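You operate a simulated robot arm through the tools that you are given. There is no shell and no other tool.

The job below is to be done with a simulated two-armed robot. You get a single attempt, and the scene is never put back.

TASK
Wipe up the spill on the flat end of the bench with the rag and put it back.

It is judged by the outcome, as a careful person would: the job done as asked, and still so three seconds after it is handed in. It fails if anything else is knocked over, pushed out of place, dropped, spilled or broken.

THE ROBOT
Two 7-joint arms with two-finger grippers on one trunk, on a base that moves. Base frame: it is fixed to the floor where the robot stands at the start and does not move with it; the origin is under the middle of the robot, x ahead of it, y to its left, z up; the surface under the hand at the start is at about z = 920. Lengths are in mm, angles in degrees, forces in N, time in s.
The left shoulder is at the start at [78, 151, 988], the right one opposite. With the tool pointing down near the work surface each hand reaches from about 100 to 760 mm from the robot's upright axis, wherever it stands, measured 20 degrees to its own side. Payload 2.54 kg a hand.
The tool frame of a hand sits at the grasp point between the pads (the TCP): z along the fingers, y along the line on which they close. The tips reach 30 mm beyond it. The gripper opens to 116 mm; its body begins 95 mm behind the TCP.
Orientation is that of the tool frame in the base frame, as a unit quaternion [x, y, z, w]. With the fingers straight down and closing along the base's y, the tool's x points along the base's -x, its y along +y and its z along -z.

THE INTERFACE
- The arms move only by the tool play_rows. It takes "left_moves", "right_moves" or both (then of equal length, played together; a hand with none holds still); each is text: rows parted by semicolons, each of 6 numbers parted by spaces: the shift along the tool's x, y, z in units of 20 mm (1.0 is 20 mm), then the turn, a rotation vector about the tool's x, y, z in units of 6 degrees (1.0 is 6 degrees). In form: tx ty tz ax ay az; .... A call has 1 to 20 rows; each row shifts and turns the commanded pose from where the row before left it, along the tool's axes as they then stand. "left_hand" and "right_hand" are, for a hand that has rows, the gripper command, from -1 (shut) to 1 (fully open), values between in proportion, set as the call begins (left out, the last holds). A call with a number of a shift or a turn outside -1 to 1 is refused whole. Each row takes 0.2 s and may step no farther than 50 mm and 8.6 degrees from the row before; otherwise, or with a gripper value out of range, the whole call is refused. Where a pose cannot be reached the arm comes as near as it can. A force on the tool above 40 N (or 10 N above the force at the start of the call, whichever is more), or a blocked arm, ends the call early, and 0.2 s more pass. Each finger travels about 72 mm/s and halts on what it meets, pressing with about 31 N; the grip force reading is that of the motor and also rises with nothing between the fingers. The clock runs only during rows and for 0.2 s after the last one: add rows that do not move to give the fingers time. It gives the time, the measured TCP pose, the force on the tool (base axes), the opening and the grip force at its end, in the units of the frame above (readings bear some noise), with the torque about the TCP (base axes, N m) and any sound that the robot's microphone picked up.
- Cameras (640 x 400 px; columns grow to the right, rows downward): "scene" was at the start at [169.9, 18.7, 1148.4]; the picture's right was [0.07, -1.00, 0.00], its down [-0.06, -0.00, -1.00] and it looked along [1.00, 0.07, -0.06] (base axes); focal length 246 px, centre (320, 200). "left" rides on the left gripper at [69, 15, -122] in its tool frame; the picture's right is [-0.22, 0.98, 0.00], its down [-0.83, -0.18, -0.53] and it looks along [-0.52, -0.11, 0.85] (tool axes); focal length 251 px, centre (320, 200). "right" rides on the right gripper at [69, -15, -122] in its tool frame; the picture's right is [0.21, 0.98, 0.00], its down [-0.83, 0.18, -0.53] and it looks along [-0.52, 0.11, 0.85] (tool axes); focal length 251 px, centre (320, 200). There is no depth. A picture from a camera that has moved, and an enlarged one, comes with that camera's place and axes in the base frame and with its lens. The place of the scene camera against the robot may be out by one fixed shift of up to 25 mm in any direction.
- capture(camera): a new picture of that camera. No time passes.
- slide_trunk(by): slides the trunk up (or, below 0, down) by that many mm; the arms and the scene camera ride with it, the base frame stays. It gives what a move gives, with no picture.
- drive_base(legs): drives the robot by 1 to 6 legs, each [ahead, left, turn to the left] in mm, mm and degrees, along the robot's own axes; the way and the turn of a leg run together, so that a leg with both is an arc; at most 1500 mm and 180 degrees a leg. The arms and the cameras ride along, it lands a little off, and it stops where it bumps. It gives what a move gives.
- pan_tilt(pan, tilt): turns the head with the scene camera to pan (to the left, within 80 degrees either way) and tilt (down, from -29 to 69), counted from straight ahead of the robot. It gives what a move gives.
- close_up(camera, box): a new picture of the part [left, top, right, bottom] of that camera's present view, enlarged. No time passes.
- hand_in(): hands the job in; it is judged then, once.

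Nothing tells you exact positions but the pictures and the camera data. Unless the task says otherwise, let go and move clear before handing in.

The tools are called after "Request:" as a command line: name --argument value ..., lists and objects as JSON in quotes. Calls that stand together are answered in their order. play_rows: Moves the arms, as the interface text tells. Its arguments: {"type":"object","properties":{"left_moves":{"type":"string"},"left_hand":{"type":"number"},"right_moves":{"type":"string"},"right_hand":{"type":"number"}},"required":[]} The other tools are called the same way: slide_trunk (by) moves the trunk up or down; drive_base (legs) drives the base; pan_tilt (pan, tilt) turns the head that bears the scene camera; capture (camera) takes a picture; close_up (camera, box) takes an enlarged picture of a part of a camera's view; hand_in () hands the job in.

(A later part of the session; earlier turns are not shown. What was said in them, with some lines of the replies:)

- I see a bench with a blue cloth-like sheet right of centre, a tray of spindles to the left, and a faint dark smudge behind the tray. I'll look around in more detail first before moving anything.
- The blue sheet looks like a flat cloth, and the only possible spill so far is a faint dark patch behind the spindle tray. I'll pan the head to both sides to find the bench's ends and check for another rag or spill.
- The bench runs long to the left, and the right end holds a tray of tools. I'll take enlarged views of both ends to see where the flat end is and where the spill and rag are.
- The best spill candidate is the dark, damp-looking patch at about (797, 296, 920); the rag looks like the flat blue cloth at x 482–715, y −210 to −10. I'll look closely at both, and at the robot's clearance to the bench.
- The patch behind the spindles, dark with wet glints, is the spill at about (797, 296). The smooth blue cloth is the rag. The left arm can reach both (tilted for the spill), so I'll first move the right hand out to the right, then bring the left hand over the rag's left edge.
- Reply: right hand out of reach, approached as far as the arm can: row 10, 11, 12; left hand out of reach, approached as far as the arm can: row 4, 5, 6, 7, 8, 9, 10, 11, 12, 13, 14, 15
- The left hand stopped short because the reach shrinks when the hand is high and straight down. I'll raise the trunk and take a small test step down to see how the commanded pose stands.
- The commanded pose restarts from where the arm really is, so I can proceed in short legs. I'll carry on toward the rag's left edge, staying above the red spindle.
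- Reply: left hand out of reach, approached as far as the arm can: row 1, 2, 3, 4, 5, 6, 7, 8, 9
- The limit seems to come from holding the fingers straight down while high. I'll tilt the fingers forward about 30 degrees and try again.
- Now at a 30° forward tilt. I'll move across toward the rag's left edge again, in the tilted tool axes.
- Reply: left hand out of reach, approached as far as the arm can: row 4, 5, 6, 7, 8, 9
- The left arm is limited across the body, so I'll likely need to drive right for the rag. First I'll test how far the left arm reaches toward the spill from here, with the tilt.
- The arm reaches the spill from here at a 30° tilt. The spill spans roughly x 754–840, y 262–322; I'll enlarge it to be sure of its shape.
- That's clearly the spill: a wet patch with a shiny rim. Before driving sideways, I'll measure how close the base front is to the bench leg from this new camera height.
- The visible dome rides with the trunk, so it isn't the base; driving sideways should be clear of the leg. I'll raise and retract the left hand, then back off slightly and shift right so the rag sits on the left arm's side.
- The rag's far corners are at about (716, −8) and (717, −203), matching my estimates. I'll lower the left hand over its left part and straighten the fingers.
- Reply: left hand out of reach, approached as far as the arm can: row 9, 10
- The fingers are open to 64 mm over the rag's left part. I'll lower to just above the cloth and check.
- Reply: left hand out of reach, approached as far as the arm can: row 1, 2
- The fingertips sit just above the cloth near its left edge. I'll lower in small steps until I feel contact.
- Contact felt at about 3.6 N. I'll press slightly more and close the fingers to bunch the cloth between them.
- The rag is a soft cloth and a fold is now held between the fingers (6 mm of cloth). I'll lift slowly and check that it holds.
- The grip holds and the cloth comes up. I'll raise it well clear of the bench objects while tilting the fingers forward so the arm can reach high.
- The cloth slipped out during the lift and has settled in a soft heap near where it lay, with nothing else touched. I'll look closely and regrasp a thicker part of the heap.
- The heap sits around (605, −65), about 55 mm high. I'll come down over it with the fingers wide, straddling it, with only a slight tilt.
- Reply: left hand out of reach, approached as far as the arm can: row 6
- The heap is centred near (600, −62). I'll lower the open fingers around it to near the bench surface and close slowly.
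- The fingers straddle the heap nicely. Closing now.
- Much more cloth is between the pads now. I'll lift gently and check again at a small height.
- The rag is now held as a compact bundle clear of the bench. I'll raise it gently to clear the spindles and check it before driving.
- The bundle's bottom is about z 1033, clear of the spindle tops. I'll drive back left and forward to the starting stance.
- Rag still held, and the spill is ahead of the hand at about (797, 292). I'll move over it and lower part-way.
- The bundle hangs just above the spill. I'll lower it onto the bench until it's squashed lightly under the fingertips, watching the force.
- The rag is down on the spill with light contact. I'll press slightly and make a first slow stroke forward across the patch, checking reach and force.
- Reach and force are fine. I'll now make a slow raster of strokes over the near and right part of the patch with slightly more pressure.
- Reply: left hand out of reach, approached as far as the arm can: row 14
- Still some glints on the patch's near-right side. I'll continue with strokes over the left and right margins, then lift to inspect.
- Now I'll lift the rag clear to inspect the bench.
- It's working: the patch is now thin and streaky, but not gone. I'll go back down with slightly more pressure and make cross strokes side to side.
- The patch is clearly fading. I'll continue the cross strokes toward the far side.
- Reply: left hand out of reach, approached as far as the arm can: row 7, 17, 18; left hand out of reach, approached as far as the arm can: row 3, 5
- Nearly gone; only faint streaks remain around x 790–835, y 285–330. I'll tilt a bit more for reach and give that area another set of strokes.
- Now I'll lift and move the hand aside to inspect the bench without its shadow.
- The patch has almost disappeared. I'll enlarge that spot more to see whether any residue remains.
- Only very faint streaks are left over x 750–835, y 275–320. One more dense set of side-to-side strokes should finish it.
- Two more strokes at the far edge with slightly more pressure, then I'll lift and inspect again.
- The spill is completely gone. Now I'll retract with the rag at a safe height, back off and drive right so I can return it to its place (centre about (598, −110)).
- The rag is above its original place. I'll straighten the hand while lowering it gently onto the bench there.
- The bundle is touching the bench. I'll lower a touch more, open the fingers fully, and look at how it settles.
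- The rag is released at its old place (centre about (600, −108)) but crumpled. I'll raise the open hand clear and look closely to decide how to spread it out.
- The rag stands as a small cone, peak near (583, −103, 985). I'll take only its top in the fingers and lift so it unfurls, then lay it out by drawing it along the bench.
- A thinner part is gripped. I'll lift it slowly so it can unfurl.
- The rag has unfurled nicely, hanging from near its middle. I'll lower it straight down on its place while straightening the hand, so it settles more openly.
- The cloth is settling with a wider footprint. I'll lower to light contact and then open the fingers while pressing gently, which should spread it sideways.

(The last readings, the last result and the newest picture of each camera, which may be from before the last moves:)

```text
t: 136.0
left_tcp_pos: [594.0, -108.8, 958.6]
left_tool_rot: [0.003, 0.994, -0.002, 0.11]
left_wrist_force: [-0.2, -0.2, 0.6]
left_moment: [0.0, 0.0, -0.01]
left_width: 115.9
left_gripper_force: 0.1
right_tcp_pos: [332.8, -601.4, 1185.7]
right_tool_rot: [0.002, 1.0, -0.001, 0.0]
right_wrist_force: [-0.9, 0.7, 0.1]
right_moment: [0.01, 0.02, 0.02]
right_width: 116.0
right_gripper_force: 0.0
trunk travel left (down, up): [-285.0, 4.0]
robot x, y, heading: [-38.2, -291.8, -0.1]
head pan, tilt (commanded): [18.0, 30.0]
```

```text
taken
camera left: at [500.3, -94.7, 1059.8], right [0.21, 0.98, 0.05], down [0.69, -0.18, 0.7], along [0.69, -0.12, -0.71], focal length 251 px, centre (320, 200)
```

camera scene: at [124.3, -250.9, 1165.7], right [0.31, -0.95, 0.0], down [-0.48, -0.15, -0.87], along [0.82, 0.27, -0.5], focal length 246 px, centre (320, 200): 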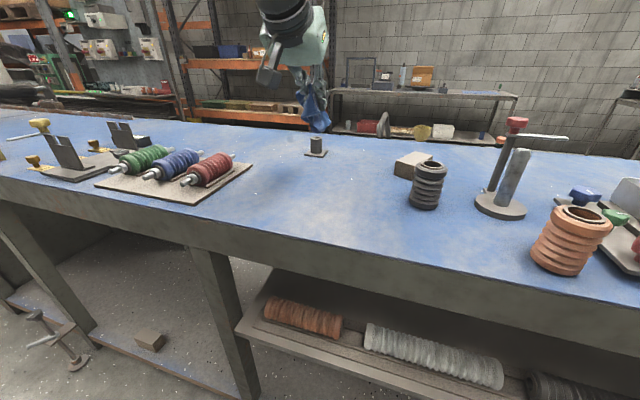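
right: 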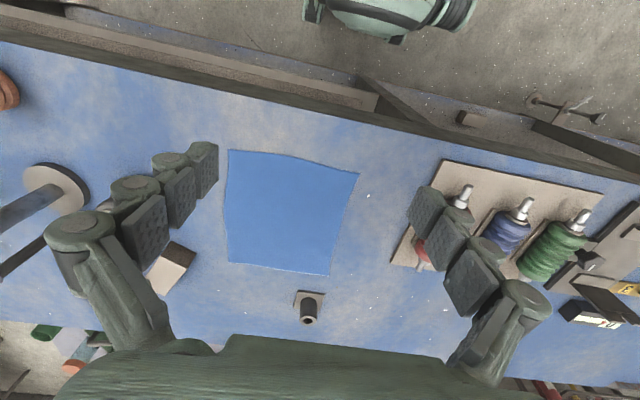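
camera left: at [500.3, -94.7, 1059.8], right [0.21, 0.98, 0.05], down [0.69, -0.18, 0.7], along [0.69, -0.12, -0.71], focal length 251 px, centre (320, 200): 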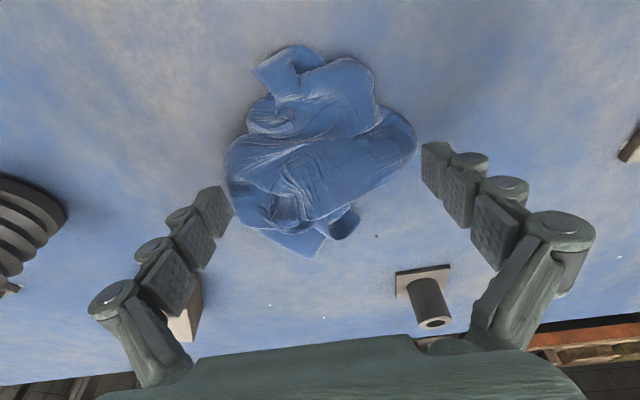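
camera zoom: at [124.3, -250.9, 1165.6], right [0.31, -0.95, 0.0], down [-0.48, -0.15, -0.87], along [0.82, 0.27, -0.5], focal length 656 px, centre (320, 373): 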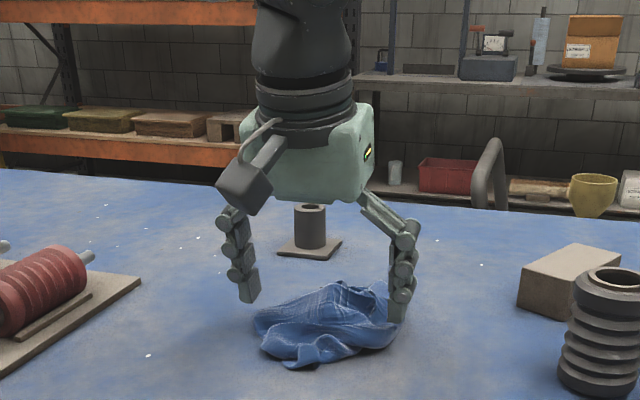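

That spread it to roughly x 530–706, y −172 to −48, right on its old place. I'll do one more gentle press-and-open to flatten it further: raise, close, press on the middle, open.

Request:
play_rows --left_moves "-0.165 0 -0.732 0 0 0;-0.165 0 -0.732 0 0 0;-0.165 0 -0.732 0 0 0;-0.165 0 -0.732 0 0 0"

Request:
play_rows --left_moves "0 0 0 0 0 0;0 0 0 0 0 0;0 0 0 0 0 0;0 0 0 0 0 0;0 0 0 0 0 0" --left_hand -1

Request:
close_up --camera "scene" --box '[270, 120, 390, 210]'

Request:
capture --camera "left"

```text
t: 137.0
left_tcp_pos: [595.2, -109.5, 1018.5]
left_tool_rot: [0.003, 0.994, 0.0, 0.11]
left_wrist_force: [-0.7, -0.7, 0.4]
left_moment: [-0.01, 0.03, 0.0]
left_width: 115.9
left_gripper_force: 0.0
right_tcp_pos: [331.8, -601.4, 1185.1]
right_tool_rot: [0.001, 1.0, -0.001, 0.0]
right_wrist_force: [0.2, -0.4, -0.2]
right_moment: [-0.01, 0.01, 0.0]
right_width: 115.7
right_gripper_force: 0.0
trunk travel left (down, up): [-285.0, 4.0]
robot x, y, heading: [-42.8, -292.2, -0.5]
head pan, tilt (commanded): [18.0, 30.0]
```

```text
t: 138.2
left_tcp_pos: [593.3, -109.0, 1018.0]
left_tool_rot: [0.002, 0.994, -0.001, 0.11]
left_wrist_force: [0.3, -0.1, -0.3]
left_moment: [-0.01, -0.01, 0.03]
left_width: 0.3
left_gripper_force: 29.2
right_tcp_pos: [332.3, -601.1, 1185.7]
right_tool_rot: [0.001, 1.0, 0.0, 0.001]
right_wrist_force: [-0.1, -0.2, -0.5]
right_moment: [-0.01, -0.01, 0.0]
right_width: 116.0
right_gripper_force: 0.0
trunk travel left (down, up): [-285.0, 4.0]
robot x, y, heading: [-41.2, -288.7, -0.1]
head pan, tilt (commanded): [18.0, 30.0]
```

```text
4.44 times, centred on (330, 165) of scene
camera zoom: at [124.3, -250.9, 1165.6], right [0.31, -0.95, 0.0], down [-0.48, -0.15, -0.87], along [0.82, 0.27, -0.5], focal length 1093 px, centre (276, 356)
```

zoom: 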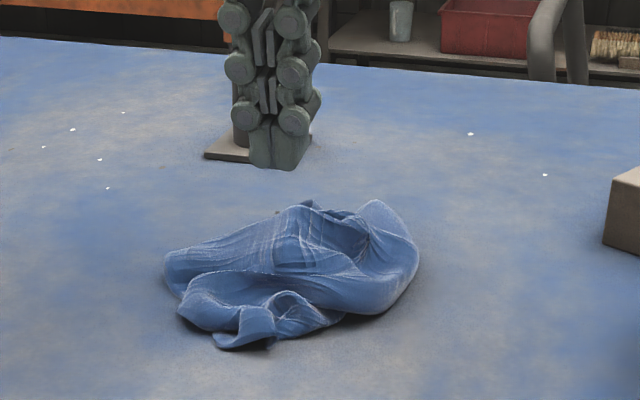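

```text
taken
camera left: at [500.3, -94.2, 1119.7], right [0.21, 0.98, 0.05], down [0.69, -0.18, 0.7], along [0.69, -0.12, -0.71], focal length 251 px, centre (320, 200)
```

left: 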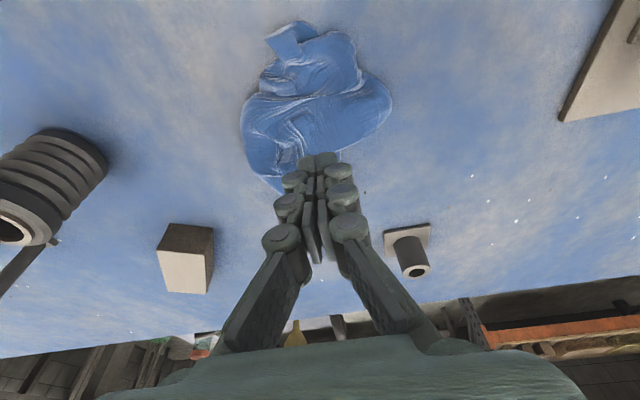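

The rag is flatter now. I'll press the closed fingertips on its middle and open again to spread it further.

Request:
play_rows --left_moves "0.165 0 0.732 0 0 0;0.165 0 0.732 0 0 0;0.165 0 0.732 0 0 0;0.08 0 0.35 0 0 0;0.045 0 0.2 0 0 0;0.03 0 0.15 0 0 0"

Request:
play_rows --left_moves "0 0 0.08 0 0 0;0 0 0 0 0 0;0 0 0 0 0 0;0 0 0 0 0 0;0 0 0 0 0 0" --left_hand 1

Request:
close_up --camera "scene" --box '[270, 120, 390, 210]'

Request:
capture --camera "left"

```text
t: 139.6
left_tcp_pos: [594.4, -109.3, 959.6]
left_tool_rot: [0.001, 0.994, -0.001, 0.109]
left_wrist_force: [-0.7, -0.2, 0.3]
left_moment: [0.0, -0.02, -0.01]
left_width: 0.2
left_gripper_force: 28.8
right_tcp_pos: [333.2, -601.9, 1186.5]
right_tool_rot: [0.002, 1.0, 0.0, 0.001]
right_wrist_force: [-0.3, 0.7, 0.3]
right_moment: [0.03, -0.02, 0.01]
right_width: 115.9
right_gripper_force: 0.1
trunk travel left (down, up): [-285.0, 4.0]
robot x, y, heading: [-40.6, -291.4, -0.4]
head pan, tilt (commanded): [18.0, 30.0]
```

```text
t: 140.8
left_tcp_pos: [594.8, -109.4, 957.6]
left_tool_rot: [0.002, 0.994, -0.001, 0.11]
left_wrist_force: [-0.1, -0.1, 0.6]
left_moment: [0.04, 0.01, -0.01]
left_width: 115.7
left_gripper_force: 0.2
right_tcp_pos: [332.8, -600.2, 1185.1]
right_tool_rot: [0.002, 1.0, -0.001, 0.001]
right_wrist_force: [0.6, 0.2, 0.6]
right_moment: [0.0, 0.0, 0.03]
right_width: 115.9
right_gripper_force: 0.0
trunk travel left (down, up): [-285.0, 4.0]
robot x, y, heading: [-41.8, -289.9, -0.2]
head pan, tilt (commanded): [18.0, 30.0]
```

```text
4.44 times, centred on (330, 165) of scene
camera zoom: at [124.4, -250.9, 1165.6], right [0.31, -0.95, 0.0], down [-0.48, -0.15, -0.87], along [0.82, 0.27, -0.5], focal length 1093 px, centre (276, 356)
```

zoom: 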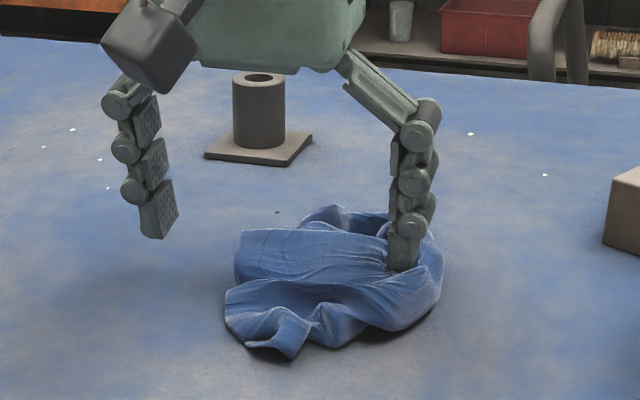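

```text
taken
camera left: at [501.4, -94.2, 1059.3], right [0.21, 0.98, 0.05], down [0.69, -0.18, 0.7], along [0.69, -0.12, -0.71], focal length 251 px, centre (320, 200)
```

left: 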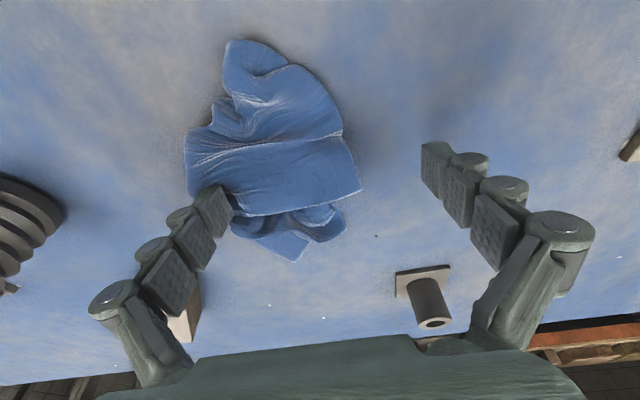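

The right finger dragged the rag about 30 mm too far right this time. I'll pick it up by its middle again, let it unfurl, and lay it back centred.

Request:
play_rows --left_moves "-0.165 0 -0.732 0 0 0;-0.165 0 -0.732 0 0 0;-0.165 0 -0.732 0 0 0;-0.165 -0.5 -0.732 0 0 0;0 -1 0 0 0 0" --left_hand 1

Request:
play_rows --left_moves "0 0 0 0 0 0;0 0 0 0 0 0;0 0 0 0 0 0" --left_hand 0.2

Request:
capture --camera "left"

Request:
close_up --camera "scene" --box '[270, 120, 390, 210]'

```text
t: 142.0
left_tcp_pos: [594.8, -137.8, 1018.4]
left_tool_rot: [0.001, 0.994, 0.0, 0.11]
left_wrist_force: [-0.5, 0.4, -0.1]
left_moment: [0.01, 0.05, 0.01]
left_width: 115.8
left_gripper_force: 0.1
right_tcp_pos: [334.0, -601.0, 1185.4]
right_tool_rot: [0.002, 1.0, 0.0, 0.0]
right_wrist_force: [0.1, -0.5, 1.0]
right_moment: [0.0, 0.04, 0.02]
right_width: 115.9
right_gripper_force: 0.0
trunk travel left (down, up): [-285.0, 4.0]
robot x, y, heading: [-43.0, -290.9, -0.1]
head pan, tilt (commanded): [18.0, 30.0]
```

```text
t: 142.8
left_tcp_pos: [593.2, -138.6, 1017.2]
left_tool_rot: [0.002, 0.994, -0.001, 0.109]
left_wrist_force: [0.0, -0.8, -0.2]
left_moment: [0.04, -0.01, 0.03]
left_width: 69.6
left_gripper_force: 0.0
right_tcp_pos: [332.8, -600.8, 1184.4]
right_tool_rot: [0.002, 1.0, 0.0, 0.002]
right_wrist_force: [-0.9, -0.3, 0.0]
right_moment: [-0.01, 0.04, 0.03]
right_width: 116.1
right_gripper_force: 0.1
trunk travel left (down, up): [-285.0, 4.0]
robot x, y, heading: [-37.8, -290.7, -0.4]
head pan, tilt (commanded): [18.0, 30.0]
```

```text
taken
camera left: at [500.1, -123.5, 1119.1], right [0.21, 0.98, 0.05], down [0.69, -0.18, 0.7], along [0.69, -0.12, -0.71], focal length 251 px, centre (320, 200)
```

left: 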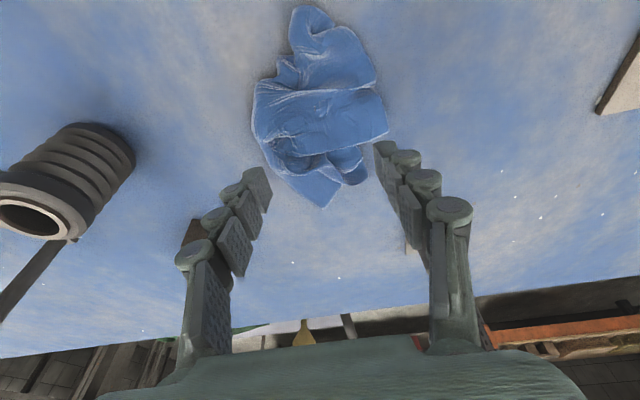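

```text
4.44 times, centred on (330, 165) of scene
camera zoom: at [124.4, -250.9, 1165.6], right [0.31, -0.95, 0.0], down [-0.48, -0.15, -0.87], along [0.82, 0.27, -0.5], focal length 1093 px, centre (276, 356)
```

zoom: 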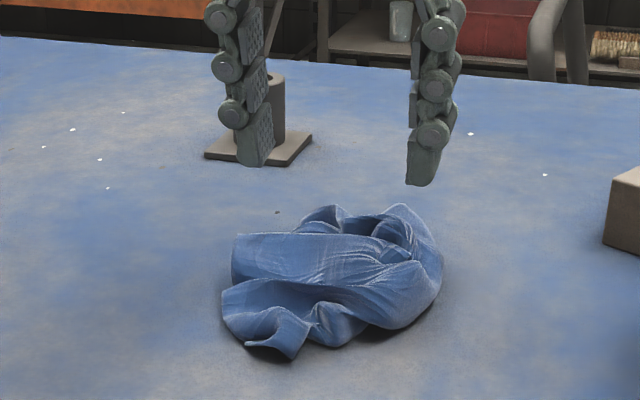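

I'll come down over the middle of the rag with the fingers 70 mm apart and pinch.

Request:
play_rows --left_moves "0.25 0.05 0.66 0 0 0;0.25 0.05 0.66 0 0 0;0.25 0.05 0.66 0 0 0;0.25 0.05 0.66 0 0 0"

Request:
play_rows --left_moves "0 0 0 0 0 0;0 0 0 0 0 0;0 0 0 0 0 0;0 0 0 0 0 0" --left_hand -1

Request:
play_rows --left_moves "-0.129 0 -0.483 0 -0.4 0;-0.15 0 -0.477 0 -0.4 0;-0.169 0 -0.47 0 -0.4 0;-0.189 0 -0.463 0 -0.4 0;-0.208 0 -0.455 0 -0.4 0;-0.227 0 -0.446 0 -0.4 0;-0.245 0 -0.436 0 -0.4 0;-0.263 0 -0.425 0 -0.4 0;-0.281 0 -0.414 0 -0.4 0;-0.3 0 -0.4 0 0 0;-0.3 0 -0.4 0 0 0;-0.3 0 -0.4 0 0 0;-0.3 0 -0.4 0 0 0;-0.3 0 -0.4 0 0 0"

Request:
close_up --camera "scene" --box '[220, 60, 420, 210]'

Request:
capture --camera "left"

```text
t: 143.8
left_tcp_pos: [585.6, -134.9, 961.9]
left_tool_rot: [0.001, 0.994, -0.001, 0.111]
left_wrist_force: [0.2, 0.3, 1.1]
left_moment: [0.0, -0.02, 0.02]
left_width: 69.9
left_gripper_force: 0.8
right_tcp_pos: [331.6, -601.7, 1186.0]
right_tool_rot: [0.002, 1.0, 0.0, 0.0]
right_wrist_force: [-0.5, 0.1, -0.4]
right_moment: [-0.01, -0.03, -0.01]
right_width: 116.2
right_gripper_force: 0.0
trunk travel left (down, up): [-285.0, 4.0]
robot x, y, heading: [-42.0, -295.9, -0.1]
head pan, tilt (commanded): [18.0, 30.0]
```

```text
t: 144.8
left_tcp_pos: [586.2, -135.1, 961.7]
left_tool_rot: [0.001, 0.994, 0.0, 0.11]
left_wrist_force: [-0.5, 0.1, 0.2]
left_moment: [0.03, 0.02, 0.02]
left_width: 4.7
left_gripper_force: 28.5
right_tcp_pos: [333.0, -601.4, 1186.1]
right_tool_rot: [0.002, 1.0, -0.001, 0.001]
right_wrist_force: [-1.1, 0.2, 0.5]
right_moment: [0.01, -0.02, 0.03]
right_width: 115.9
right_gripper_force: 0.1
trunk travel left (down, up): [-285.0, 4.0]
robot x, y, heading: [-41.6, -288.9, -0.2]
head pan, tilt (commanded): [18.0, 30.0]
```

```text
t: 147.8
left_tcp_pos: [591.7, -135.3, 1102.2]
left_tool_rot: [0.002, 0.955, -0.002, 0.295]
left_wrist_force: [-0.6, 2.5, 0.2]
left_moment: [-0.06, -0.05, -0.03]
left_width: 2.4
left_gripper_force: 25.9
right_tcp_pos: [333.1, -600.8, 1185.8]
right_tool_rot: [0.001, 1.0, 0.0, 0.0]
right_wrist_force: [0.3, -0.7, -0.7]
right_moment: [-0.03, 0.02, 0.05]
right_width: 115.7
right_gripper_force: 0.0
trunk travel left (down, up): [-285.0, 4.0]
robot x, y, heading: [-40.5, -293.4, -0.2]
head pan, tilt (commanded): [18.0, 30.0]
```

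```text
2.67 times, centred on (320, 135) of scene
camera zoom: at [124.2, -251.0, 1165.7], right [0.31, -0.95, 0.0], down [-0.48, -0.15, -0.87], along [0.82, 0.27, -0.5], focal length 656 px, centre (320, 373)
```

zoom: 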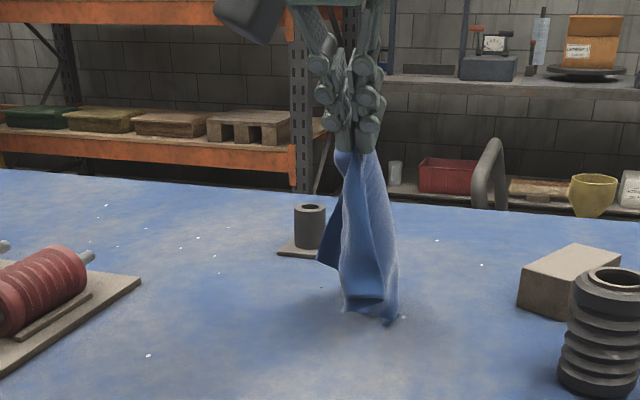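

```text
taken
camera left: at [466.6, -119.5, 1162.0], right [0.18, 0.98, 0.12], down [0.38, -0.18, 0.91], along [0.91, -0.12, -0.41], focal length 251 px, centre (320, 200)
```

left: 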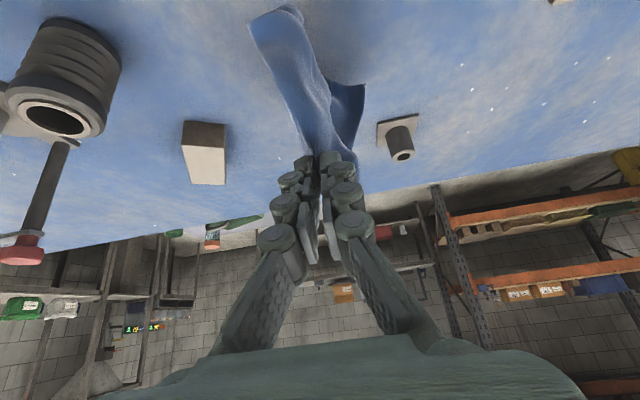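

It now hangs as a longer sheet. I'll shift right 50 mm with the base, then lower it so its free end touches first and draw it to the left while lowering, laying it out flat.

Request:
drive_base --legs '[[0, -50, 0]]'

Request:
capture --camera "scene"

Request:
capture --camera "left"

```text
t: 149.0
left_tcp_pos: [591.2, -184.0, 1102.5]
left_tool_rot: [0.002, 0.955, 0.0, 0.295]
left_wrist_force: [-1.1, -0.4, 0.9]
left_moment: [0.03, -0.01, 0.05]
left_width: 3.2
left_gripper_force: 35.9
right_tcp_pos: [332.3, -649.9, 1185.0]
right_tool_rot: [0.001, 1.0, 0.0, 0.001]
right_wrist_force: [-0.8, 0.2, -0.4]
right_moment: [0.05, 0.01, -0.01]
right_width: 115.8
right_gripper_force: 0.0
trunk travel left (down, up): [-285.0, 4.0]
robot x, y, heading: [-39.9, -337.0, 0.0]
head pan, tilt (commanded): [18.0, 30.0]
```

```text
taken
camera scene: at [124.0, -300.0, 1165.7], right [0.31, -0.95, 0.0], down [-0.48, -0.15, -0.87], along [0.82, 0.27, -0.5], focal length 246 px, centre (320, 200)
```

scene: 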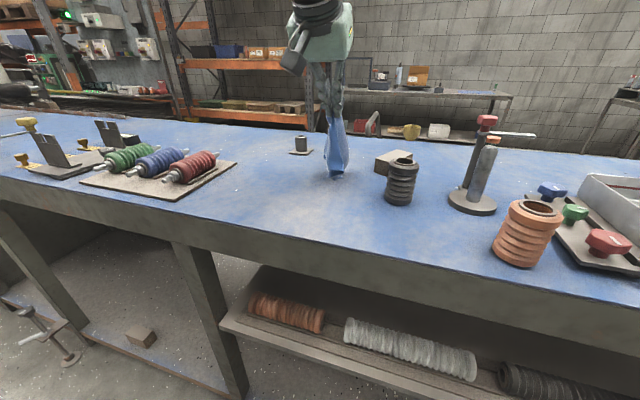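

```text
taken
camera left: at [466.4, -168.4, 1162.0], right [0.18, 0.98, 0.12], down [0.38, -0.18, 0.91], along [0.91, -0.12, -0.41], focal length 251 px, centre (320, 200)
```

left: 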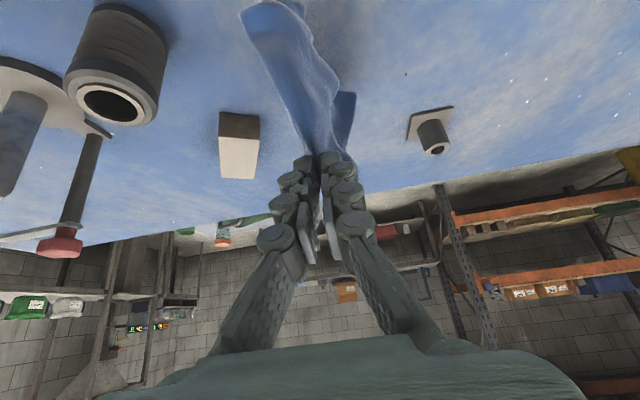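

Now lowering the free end onto the bench and drawing left while lowering.

Request:
play_rows --left_moves "0.5635 0 0.826 0 0 0;0.296 0.6 0.434 0 0 0;0.296 0.6 0.434 0 0 0;0.296 0.6 0.434 0 0 0;0.296 0.6 0.434 0 0 0;0.296 0.6 0.434 0 0 0;0.296 0.6 0.434 0 0 0;0.296 0.6 0.434 0 0 0;0.296 0.6 0.434 0 0 0"

Request:
close_up --camera "scene" --box '[240, 80, 440, 230]'

Request:
capture --camera "left"

```text
t: 151.0
left_tcp_pos: [593.0, -87.3, 998.8]
left_tool_rot: [0.001, 0.955, -0.002, 0.295]
left_wrist_force: [2.1, 0.1, -1.0]
left_moment: [0.06, 0.05, 0.04]
left_width: 6.8
left_gripper_force: 31.6
right_tcp_pos: [331.9, -649.8, 1184.2]
right_tool_rot: [0.002, 1.0, 0.0, 0.001]
right_wrist_force: [-0.1, 0.4, -1.0]
right_moment: [-0.03, -0.03, 0.0]
right_width: 116.3
right_gripper_force: 0.1
trunk travel left (down, up): [-285.0, 4.0]
robot x, y, heading: [-38.2, -341.2, -0.4]
head pan, tilt (commanded): [18.0, 30.0]
```

```text
2.67 times, centred on (340, 155) of scene
camera zoom: at [124.2, -299.5, 1165.7], right [0.31, -0.95, 0.0], down [-0.48, -0.15, -0.87], along [0.82, 0.27, -0.5], focal length 656 px, centre (267, 320)
```

zoom: 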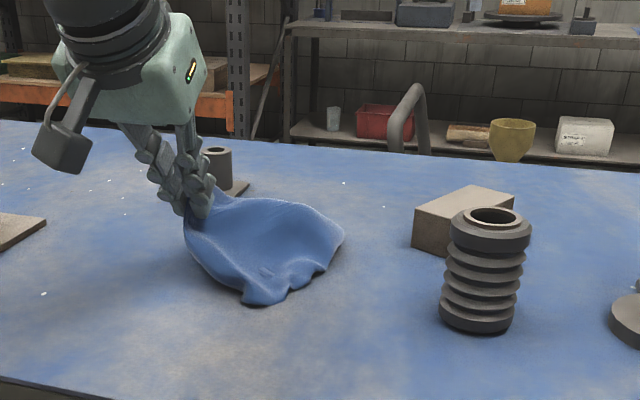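

```text
taken
camera left: at [468.6, -72.0, 1058.0], right [0.18, 0.98, 0.12], down [0.38, -0.18, 0.91], along [0.91, -0.12, -0.4], focal length 251 px, centre (320, 200)
```

left: 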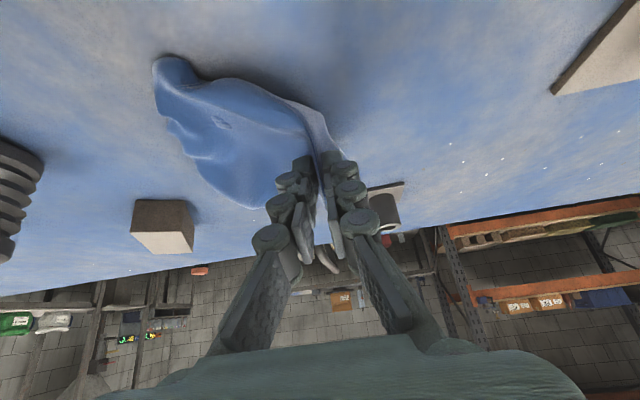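

That's laying out beautifully. I'll continue the last bit of lowering and drawing left.

Request:
play_rows --left_moves "0.282 0.5 0.413 0 0 0;0.282 0.5 0.413 0 0 0;0.282 0.4 0.413 0 0 0;0.2 0.3 0.29 0 0 0"

Request:
close_up --camera "scene" --box '[240, 80, 440, 230]'

Request:
capture --camera "left"

```text
t: 152.0
left_tcp_pos: [594.2, -52.4, 961.2]
left_tool_rot: [0.002, 0.956, -0.001, 0.294]
left_wrist_force: [1.4, -0.5, 0.2]
left_moment: [0.02, 0.01, -0.02]
left_width: 4.5
left_gripper_force: 27.8
right_tcp_pos: [333.0, -649.7, 1184.8]
right_tool_rot: [0.002, 1.0, 0.0, 0.001]
right_wrist_force: [0.1, -0.3, 1.5]
right_moment: [0.04, -0.02, 0.0]
right_width: 116.1
right_gripper_force: 0.1
trunk travel left (down, up): [-285.0, 4.0]
robot x, y, heading: [-40.8, -340.1, -0.1]
head pan, tilt (commanded): [18.0, 30.0]
```

```text
2.67 times, centred on (340, 155) of scene
camera zoom: at [124.0, -299.5, 1165.7], right [0.31, -0.95, 0.0], down [-0.48, -0.15, -0.87], along [0.82, 0.27, -0.5], focal length 656 px, centre (267, 320)
```

zoom: 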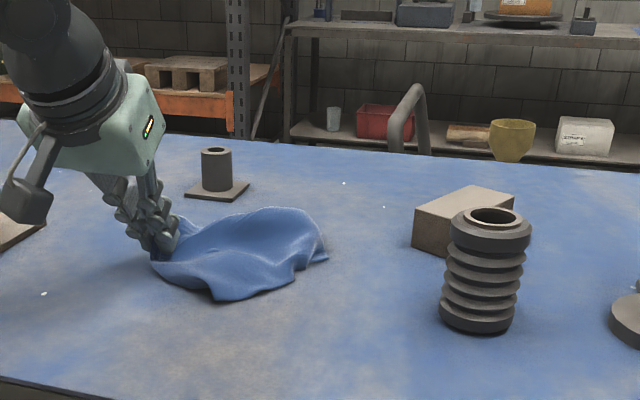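

```text
taken
camera left: at [468.0, -37.8, 1020.1], right [0.18, 0.98, 0.12], down [0.38, -0.18, 0.91], along [0.91, -0.12, -0.41], focal length 251 px, centre (320, 200)
```

left: 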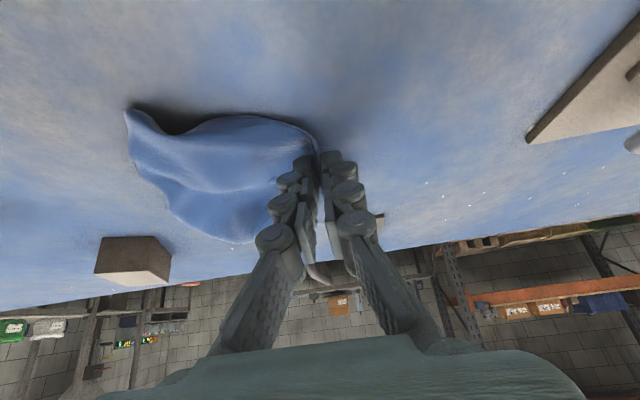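

The rag is laid out over x ≈ 541–716, y ≈ −181 to −45. I'll lower a few more millimetres and release by opening while shifting left, so the right finger doesn't push the cloth.

Request:
play_rows --left_moves "0.141 0.1 0.206 0 0 0"

Request:
play_rows --left_moves "0 0.65 0 0 0 0;0 0.65 0 0 0 0;0 0 0 0 0 0" --left_hand 0

Request:
close_up --camera "scene" --box '[240, 80, 440, 230]'

Request:
capture --camera "left"

```text
t: 152.4
left_tcp_pos: [592.0, -51.3, 956.4]
left_tool_rot: [0.002, 0.955, -0.001, 0.295]
left_wrist_force: [-0.7, 0.1, 0.9]
left_moment: [0.01, 0.01, 0.0]
left_width: 6.0
left_gripper_force: 28.2
right_tcp_pos: [332.8, -649.9, 1185.3]
right_tool_rot: [0.002, 1.0, 0.0, 0.001]
right_wrist_force: [-0.9, -0.7, -0.3]
right_moment: [-0.02, 0.0, 0.01]
right_width: 116.2
right_gripper_force: 0.0
trunk travel left (down, up): [-285.0, 4.0]
robot x, y, heading: [-44.2, -341.0, -0.3]
head pan, tilt (commanded): [18.0, 30.0]
```

```text
t: 153.2
left_tcp_pos: [592.5, -24.8, 955.5]
left_tool_rot: [0.002, 0.956, -0.002, 0.295]
left_wrist_force: [0.4, 0.8, 0.5]
left_moment: [-0.03, -0.05, 0.03]
left_width: 57.9
left_gripper_force: 0.0
right_tcp_pos: [333.1, -650.4, 1184.4]
right_tool_rot: [0.001, 1.0, 0.0, 0.0]
right_wrist_force: [-0.1, -0.5, 0.3]
right_moment: [-0.02, -0.01, -0.01]
right_width: 115.8
right_gripper_force: 0.1
trunk travel left (down, up): [-285.0, 4.0]
robot x, y, heading: [-39.5, -336.8, 0.0]
head pan, tilt (commanded): [18.0, 30.0]
```

```text
2.67 times, centred on (340, 155) of scene
camera zoom: at [124.2, -299.6, 1165.6], right [0.31, -0.95, 0.0], down [-0.48, -0.15, -0.87], along [0.82, 0.27, -0.5], focal length 656 px, centre (267, 320)
```

zoom: 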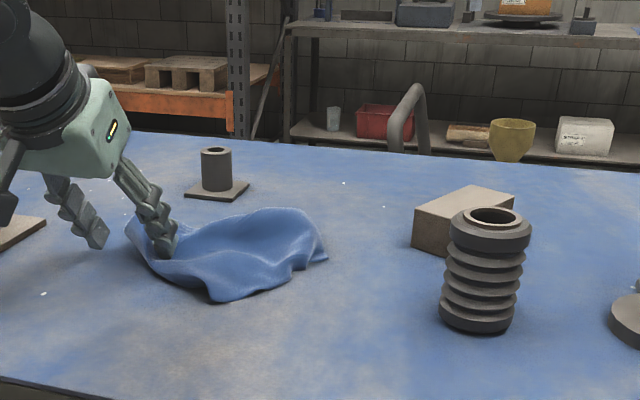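

```text
taken
camera left: at [467.3, -9.9, 1015.7], right [0.18, 0.98, 0.12], down [0.38, -0.18, 0.91], along [0.91, -0.12, -0.41], focal length 251 px, centre (320, 200)
```

left: 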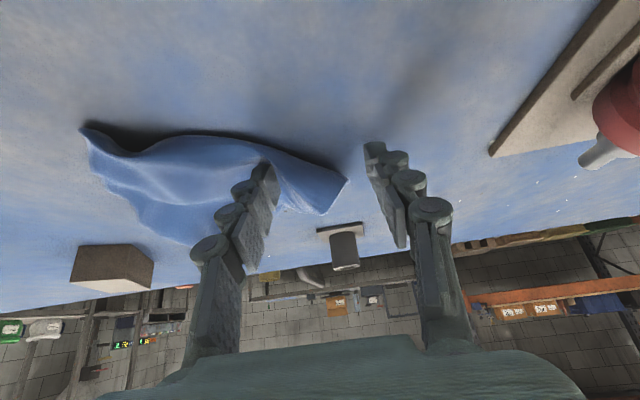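

Released with the sheet staying in place. I'll lift the hand straight up, clear of the rag.

Request:
play_rows --left_moves "-0.282 0 -0.413 0 0 0;-0.282 0 -0.413 0 0 0;-0.282 0 -0.413 0 0 0;-0.282 0 -0.413 0 0 0;-0.282 0 -0.413 0 0 0;-0.564 0 -0.826 0 0 0;-0.564 0 -0.826 0 0 0;-0.564 0 -0.826 0 0 0"

Request:
close_up --camera "scene" --box '[240, 80, 440, 230]'

Request:
capture --camera "left"

```text
t: 155.0
left_tcp_pos: [592.0, -26.8, 1065.1]
left_tool_rot: [0.002, 0.956, -0.001, 0.293]
left_wrist_force: [0.6, -0.1, 0.3]
left_moment: [-0.01, 0.0, 0.01]
left_width: 58.1
left_gripper_force: 0.1
right_tcp_pos: [332.3, -650.6, 1185.1]
right_tool_rot: [0.003, 1.0, 0.0, 0.001]
right_wrist_force: [0.0, 0.2, 0.5]
right_moment: [-0.01, 0.01, 0.0]
right_width: 115.9
right_gripper_force: 0.2
trunk travel left (down, up): [-285.0, 4.0]
robot x, y, heading: [-42.9, -339.5, 0.0]
head pan, tilt (commanded): [18.0, 30.0]
```

```text
2.67 times, centred on (340, 155) of scene
camera zoom: at [124.0, -299.7, 1165.7], right [0.31, -0.95, 0.0], down [-0.48, -0.15, -0.87], along [0.82, 0.27, -0.5], focal length 656 px, centre (267, 320)
```

zoom: 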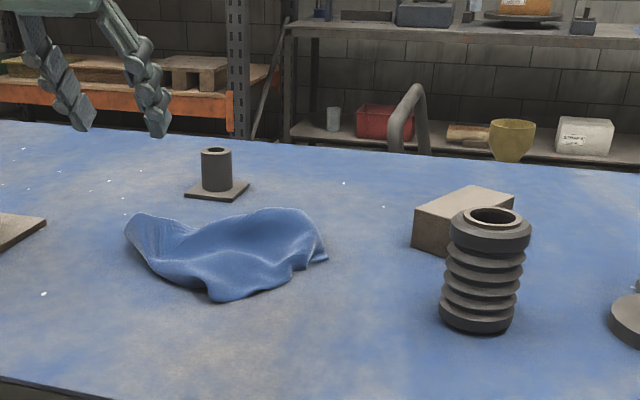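

```text
taken
camera left: at [466.3, -12.3, 1124.4], right [0.18, 0.98, 0.12], down [0.38, -0.18, 0.91], along [0.91, -0.12, -0.41], focal length 251 px, centre (320, 200)
```

left: 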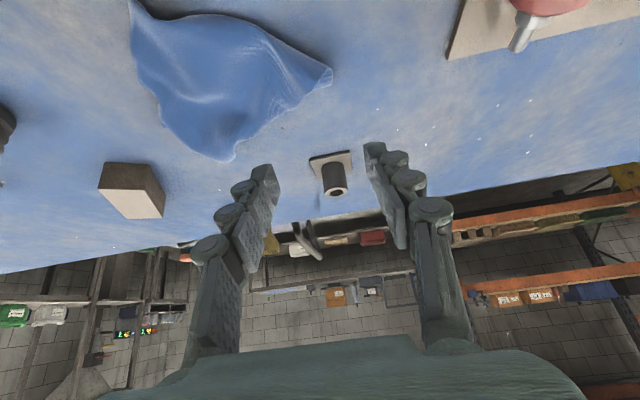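

The rag lies spread out on its place, and the hand is clear. I'll retract the hand a little and look at the whole area to verify.

Request:
play_rows --left_moves "0.57 0.3 -0.79 0 0 0;0.57 0.3 -0.79 0 0 0;0.57 0.3 -0.79 0 0 0;0.57 0.3 -0.79 0 0 0;0.57 0.3 -0.79 0 0 0;0.57 0.3 -0.79 0 0 0"

Request:
capture --camera "left"

Request:
pan_tilt --pan 22 --tilt 25

Request:
capture --camera "scene"

Request:
close_up --camera "scene" --box '[280, 110, 440, 210]'

```text
t: 156.4
left_tcp_pos: [482.9, 9.0, 1105.0]
left_tool_rot: [0.002, 0.955, -0.001, 0.295]
left_wrist_force: [-1.0, -0.7, -0.1]
left_moment: [-0.01, 0.02, -0.03]
left_width: 58.1
left_gripper_force: 0.1
right_tcp_pos: [332.3, -649.8, 1186.3]
right_tool_rot: [0.001, 1.0, 0.0, 0.001]
right_wrist_force: [0.7, -0.7, -0.1]
right_moment: [0.04, -0.02, -0.03]
right_width: 116.1
right_gripper_force: 0.1
trunk travel left (down, up): [-285.0, 4.0]
robot x, y, heading: [-37.5, -339.6, -0.0]
head pan, tilt (commanded): [18.0, 30.0]
```

```text
taken
camera left: at [356.8, 25.1, 1165.7], right [0.18, 0.98, 0.12], down [0.38, -0.18, 0.91], along [0.91, -0.12, -0.41], focal length 251 px, centre (320, 200)
```

left: 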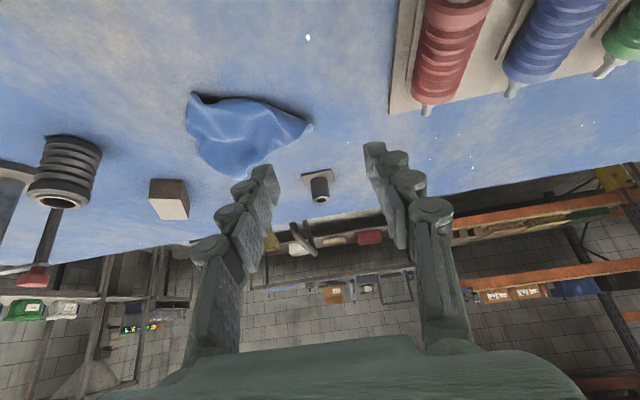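

```text
t: 157.1
left_tcp_pos: [482.5, 9.4, 1106.4]
left_tool_rot: [0.001, 0.955, -0.002, 0.295]
left_wrist_force: [0.7, -0.4, 0.3]
left_moment: [-0.02, -0.05, -0.04]
left_width: 57.8
left_gripper_force: 0.1
right_tcp_pos: [332.5, -650.5, 1185.6]
right_tool_rot: [0.002, 1.0, 0.001, 0.001]
right_wrist_force: [0.8, -0.5, 0.1]
right_moment: [0.02, -0.03, 0.0]
right_width: 116.3
right_gripper_force: 0.0
trunk travel left (down, up): [-285.0, 4.0]
robot x, y, heading: [-42.0, -338.1, -0.3]
head pan, tilt (commanded): [22.0, 25.0]
```

```text
taken
camera scene: at [123.6, -293.0, 1173.6], right [0.37, -0.93, 0.0], down [-0.39, -0.16, -0.91], along [0.84, 0.34, -0.42], focal length 246 px, centre (320, 200)
```

scene: 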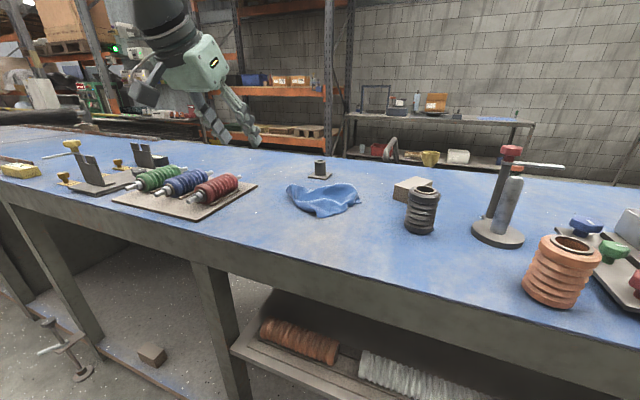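

```text
4.00 times, centred on (360, 160) of scene
camera zoom: at [123.6, -293.0, 1173.6], right [0.37, -0.93, 0.0], down [-0.39, -0.16, -0.91], along [0.84, 0.34, -0.42], focal length 984 px, centre (160, 360)
```

zoom: 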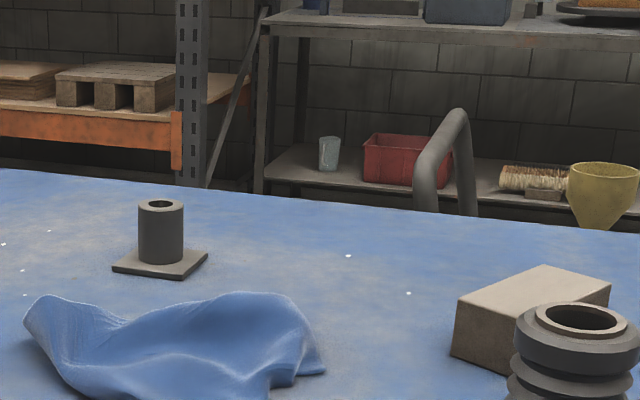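

The spill is gone. The rag is back on its original spot, centred about 20 mm from where it started, and both hands are empty and clear. Nothing else on the bench looks moved, so I'm handing in.

Request:
hand_in

```text
The job is handed in.
```

I wiped up the spill with the blue rag, put the rag back, and handed the job in. I don't have the judge's result.

- **Spill:** it was the dark wet patch behind the spindle board. After several passes, close-up pictures showed no trace of it.
- **Rag:** it is back where it lay, with its centre about 20 mm off by my estimate from the pictures. It is spread out but not flat: it still has soft folds and covers less area than at the start.
- **Slip:** the rag slipped out of the gripper once on the first lift. It fell back onto its own spot and touched nothing else.
- **Everything else:** the spindles, tube fixture, block and bellows look unmoved in the last pictures.
- **Robot:** both hands are empty and clear of the bench items. The base is not back at its start; it stands about 340 mm to the right and 40 mm back.
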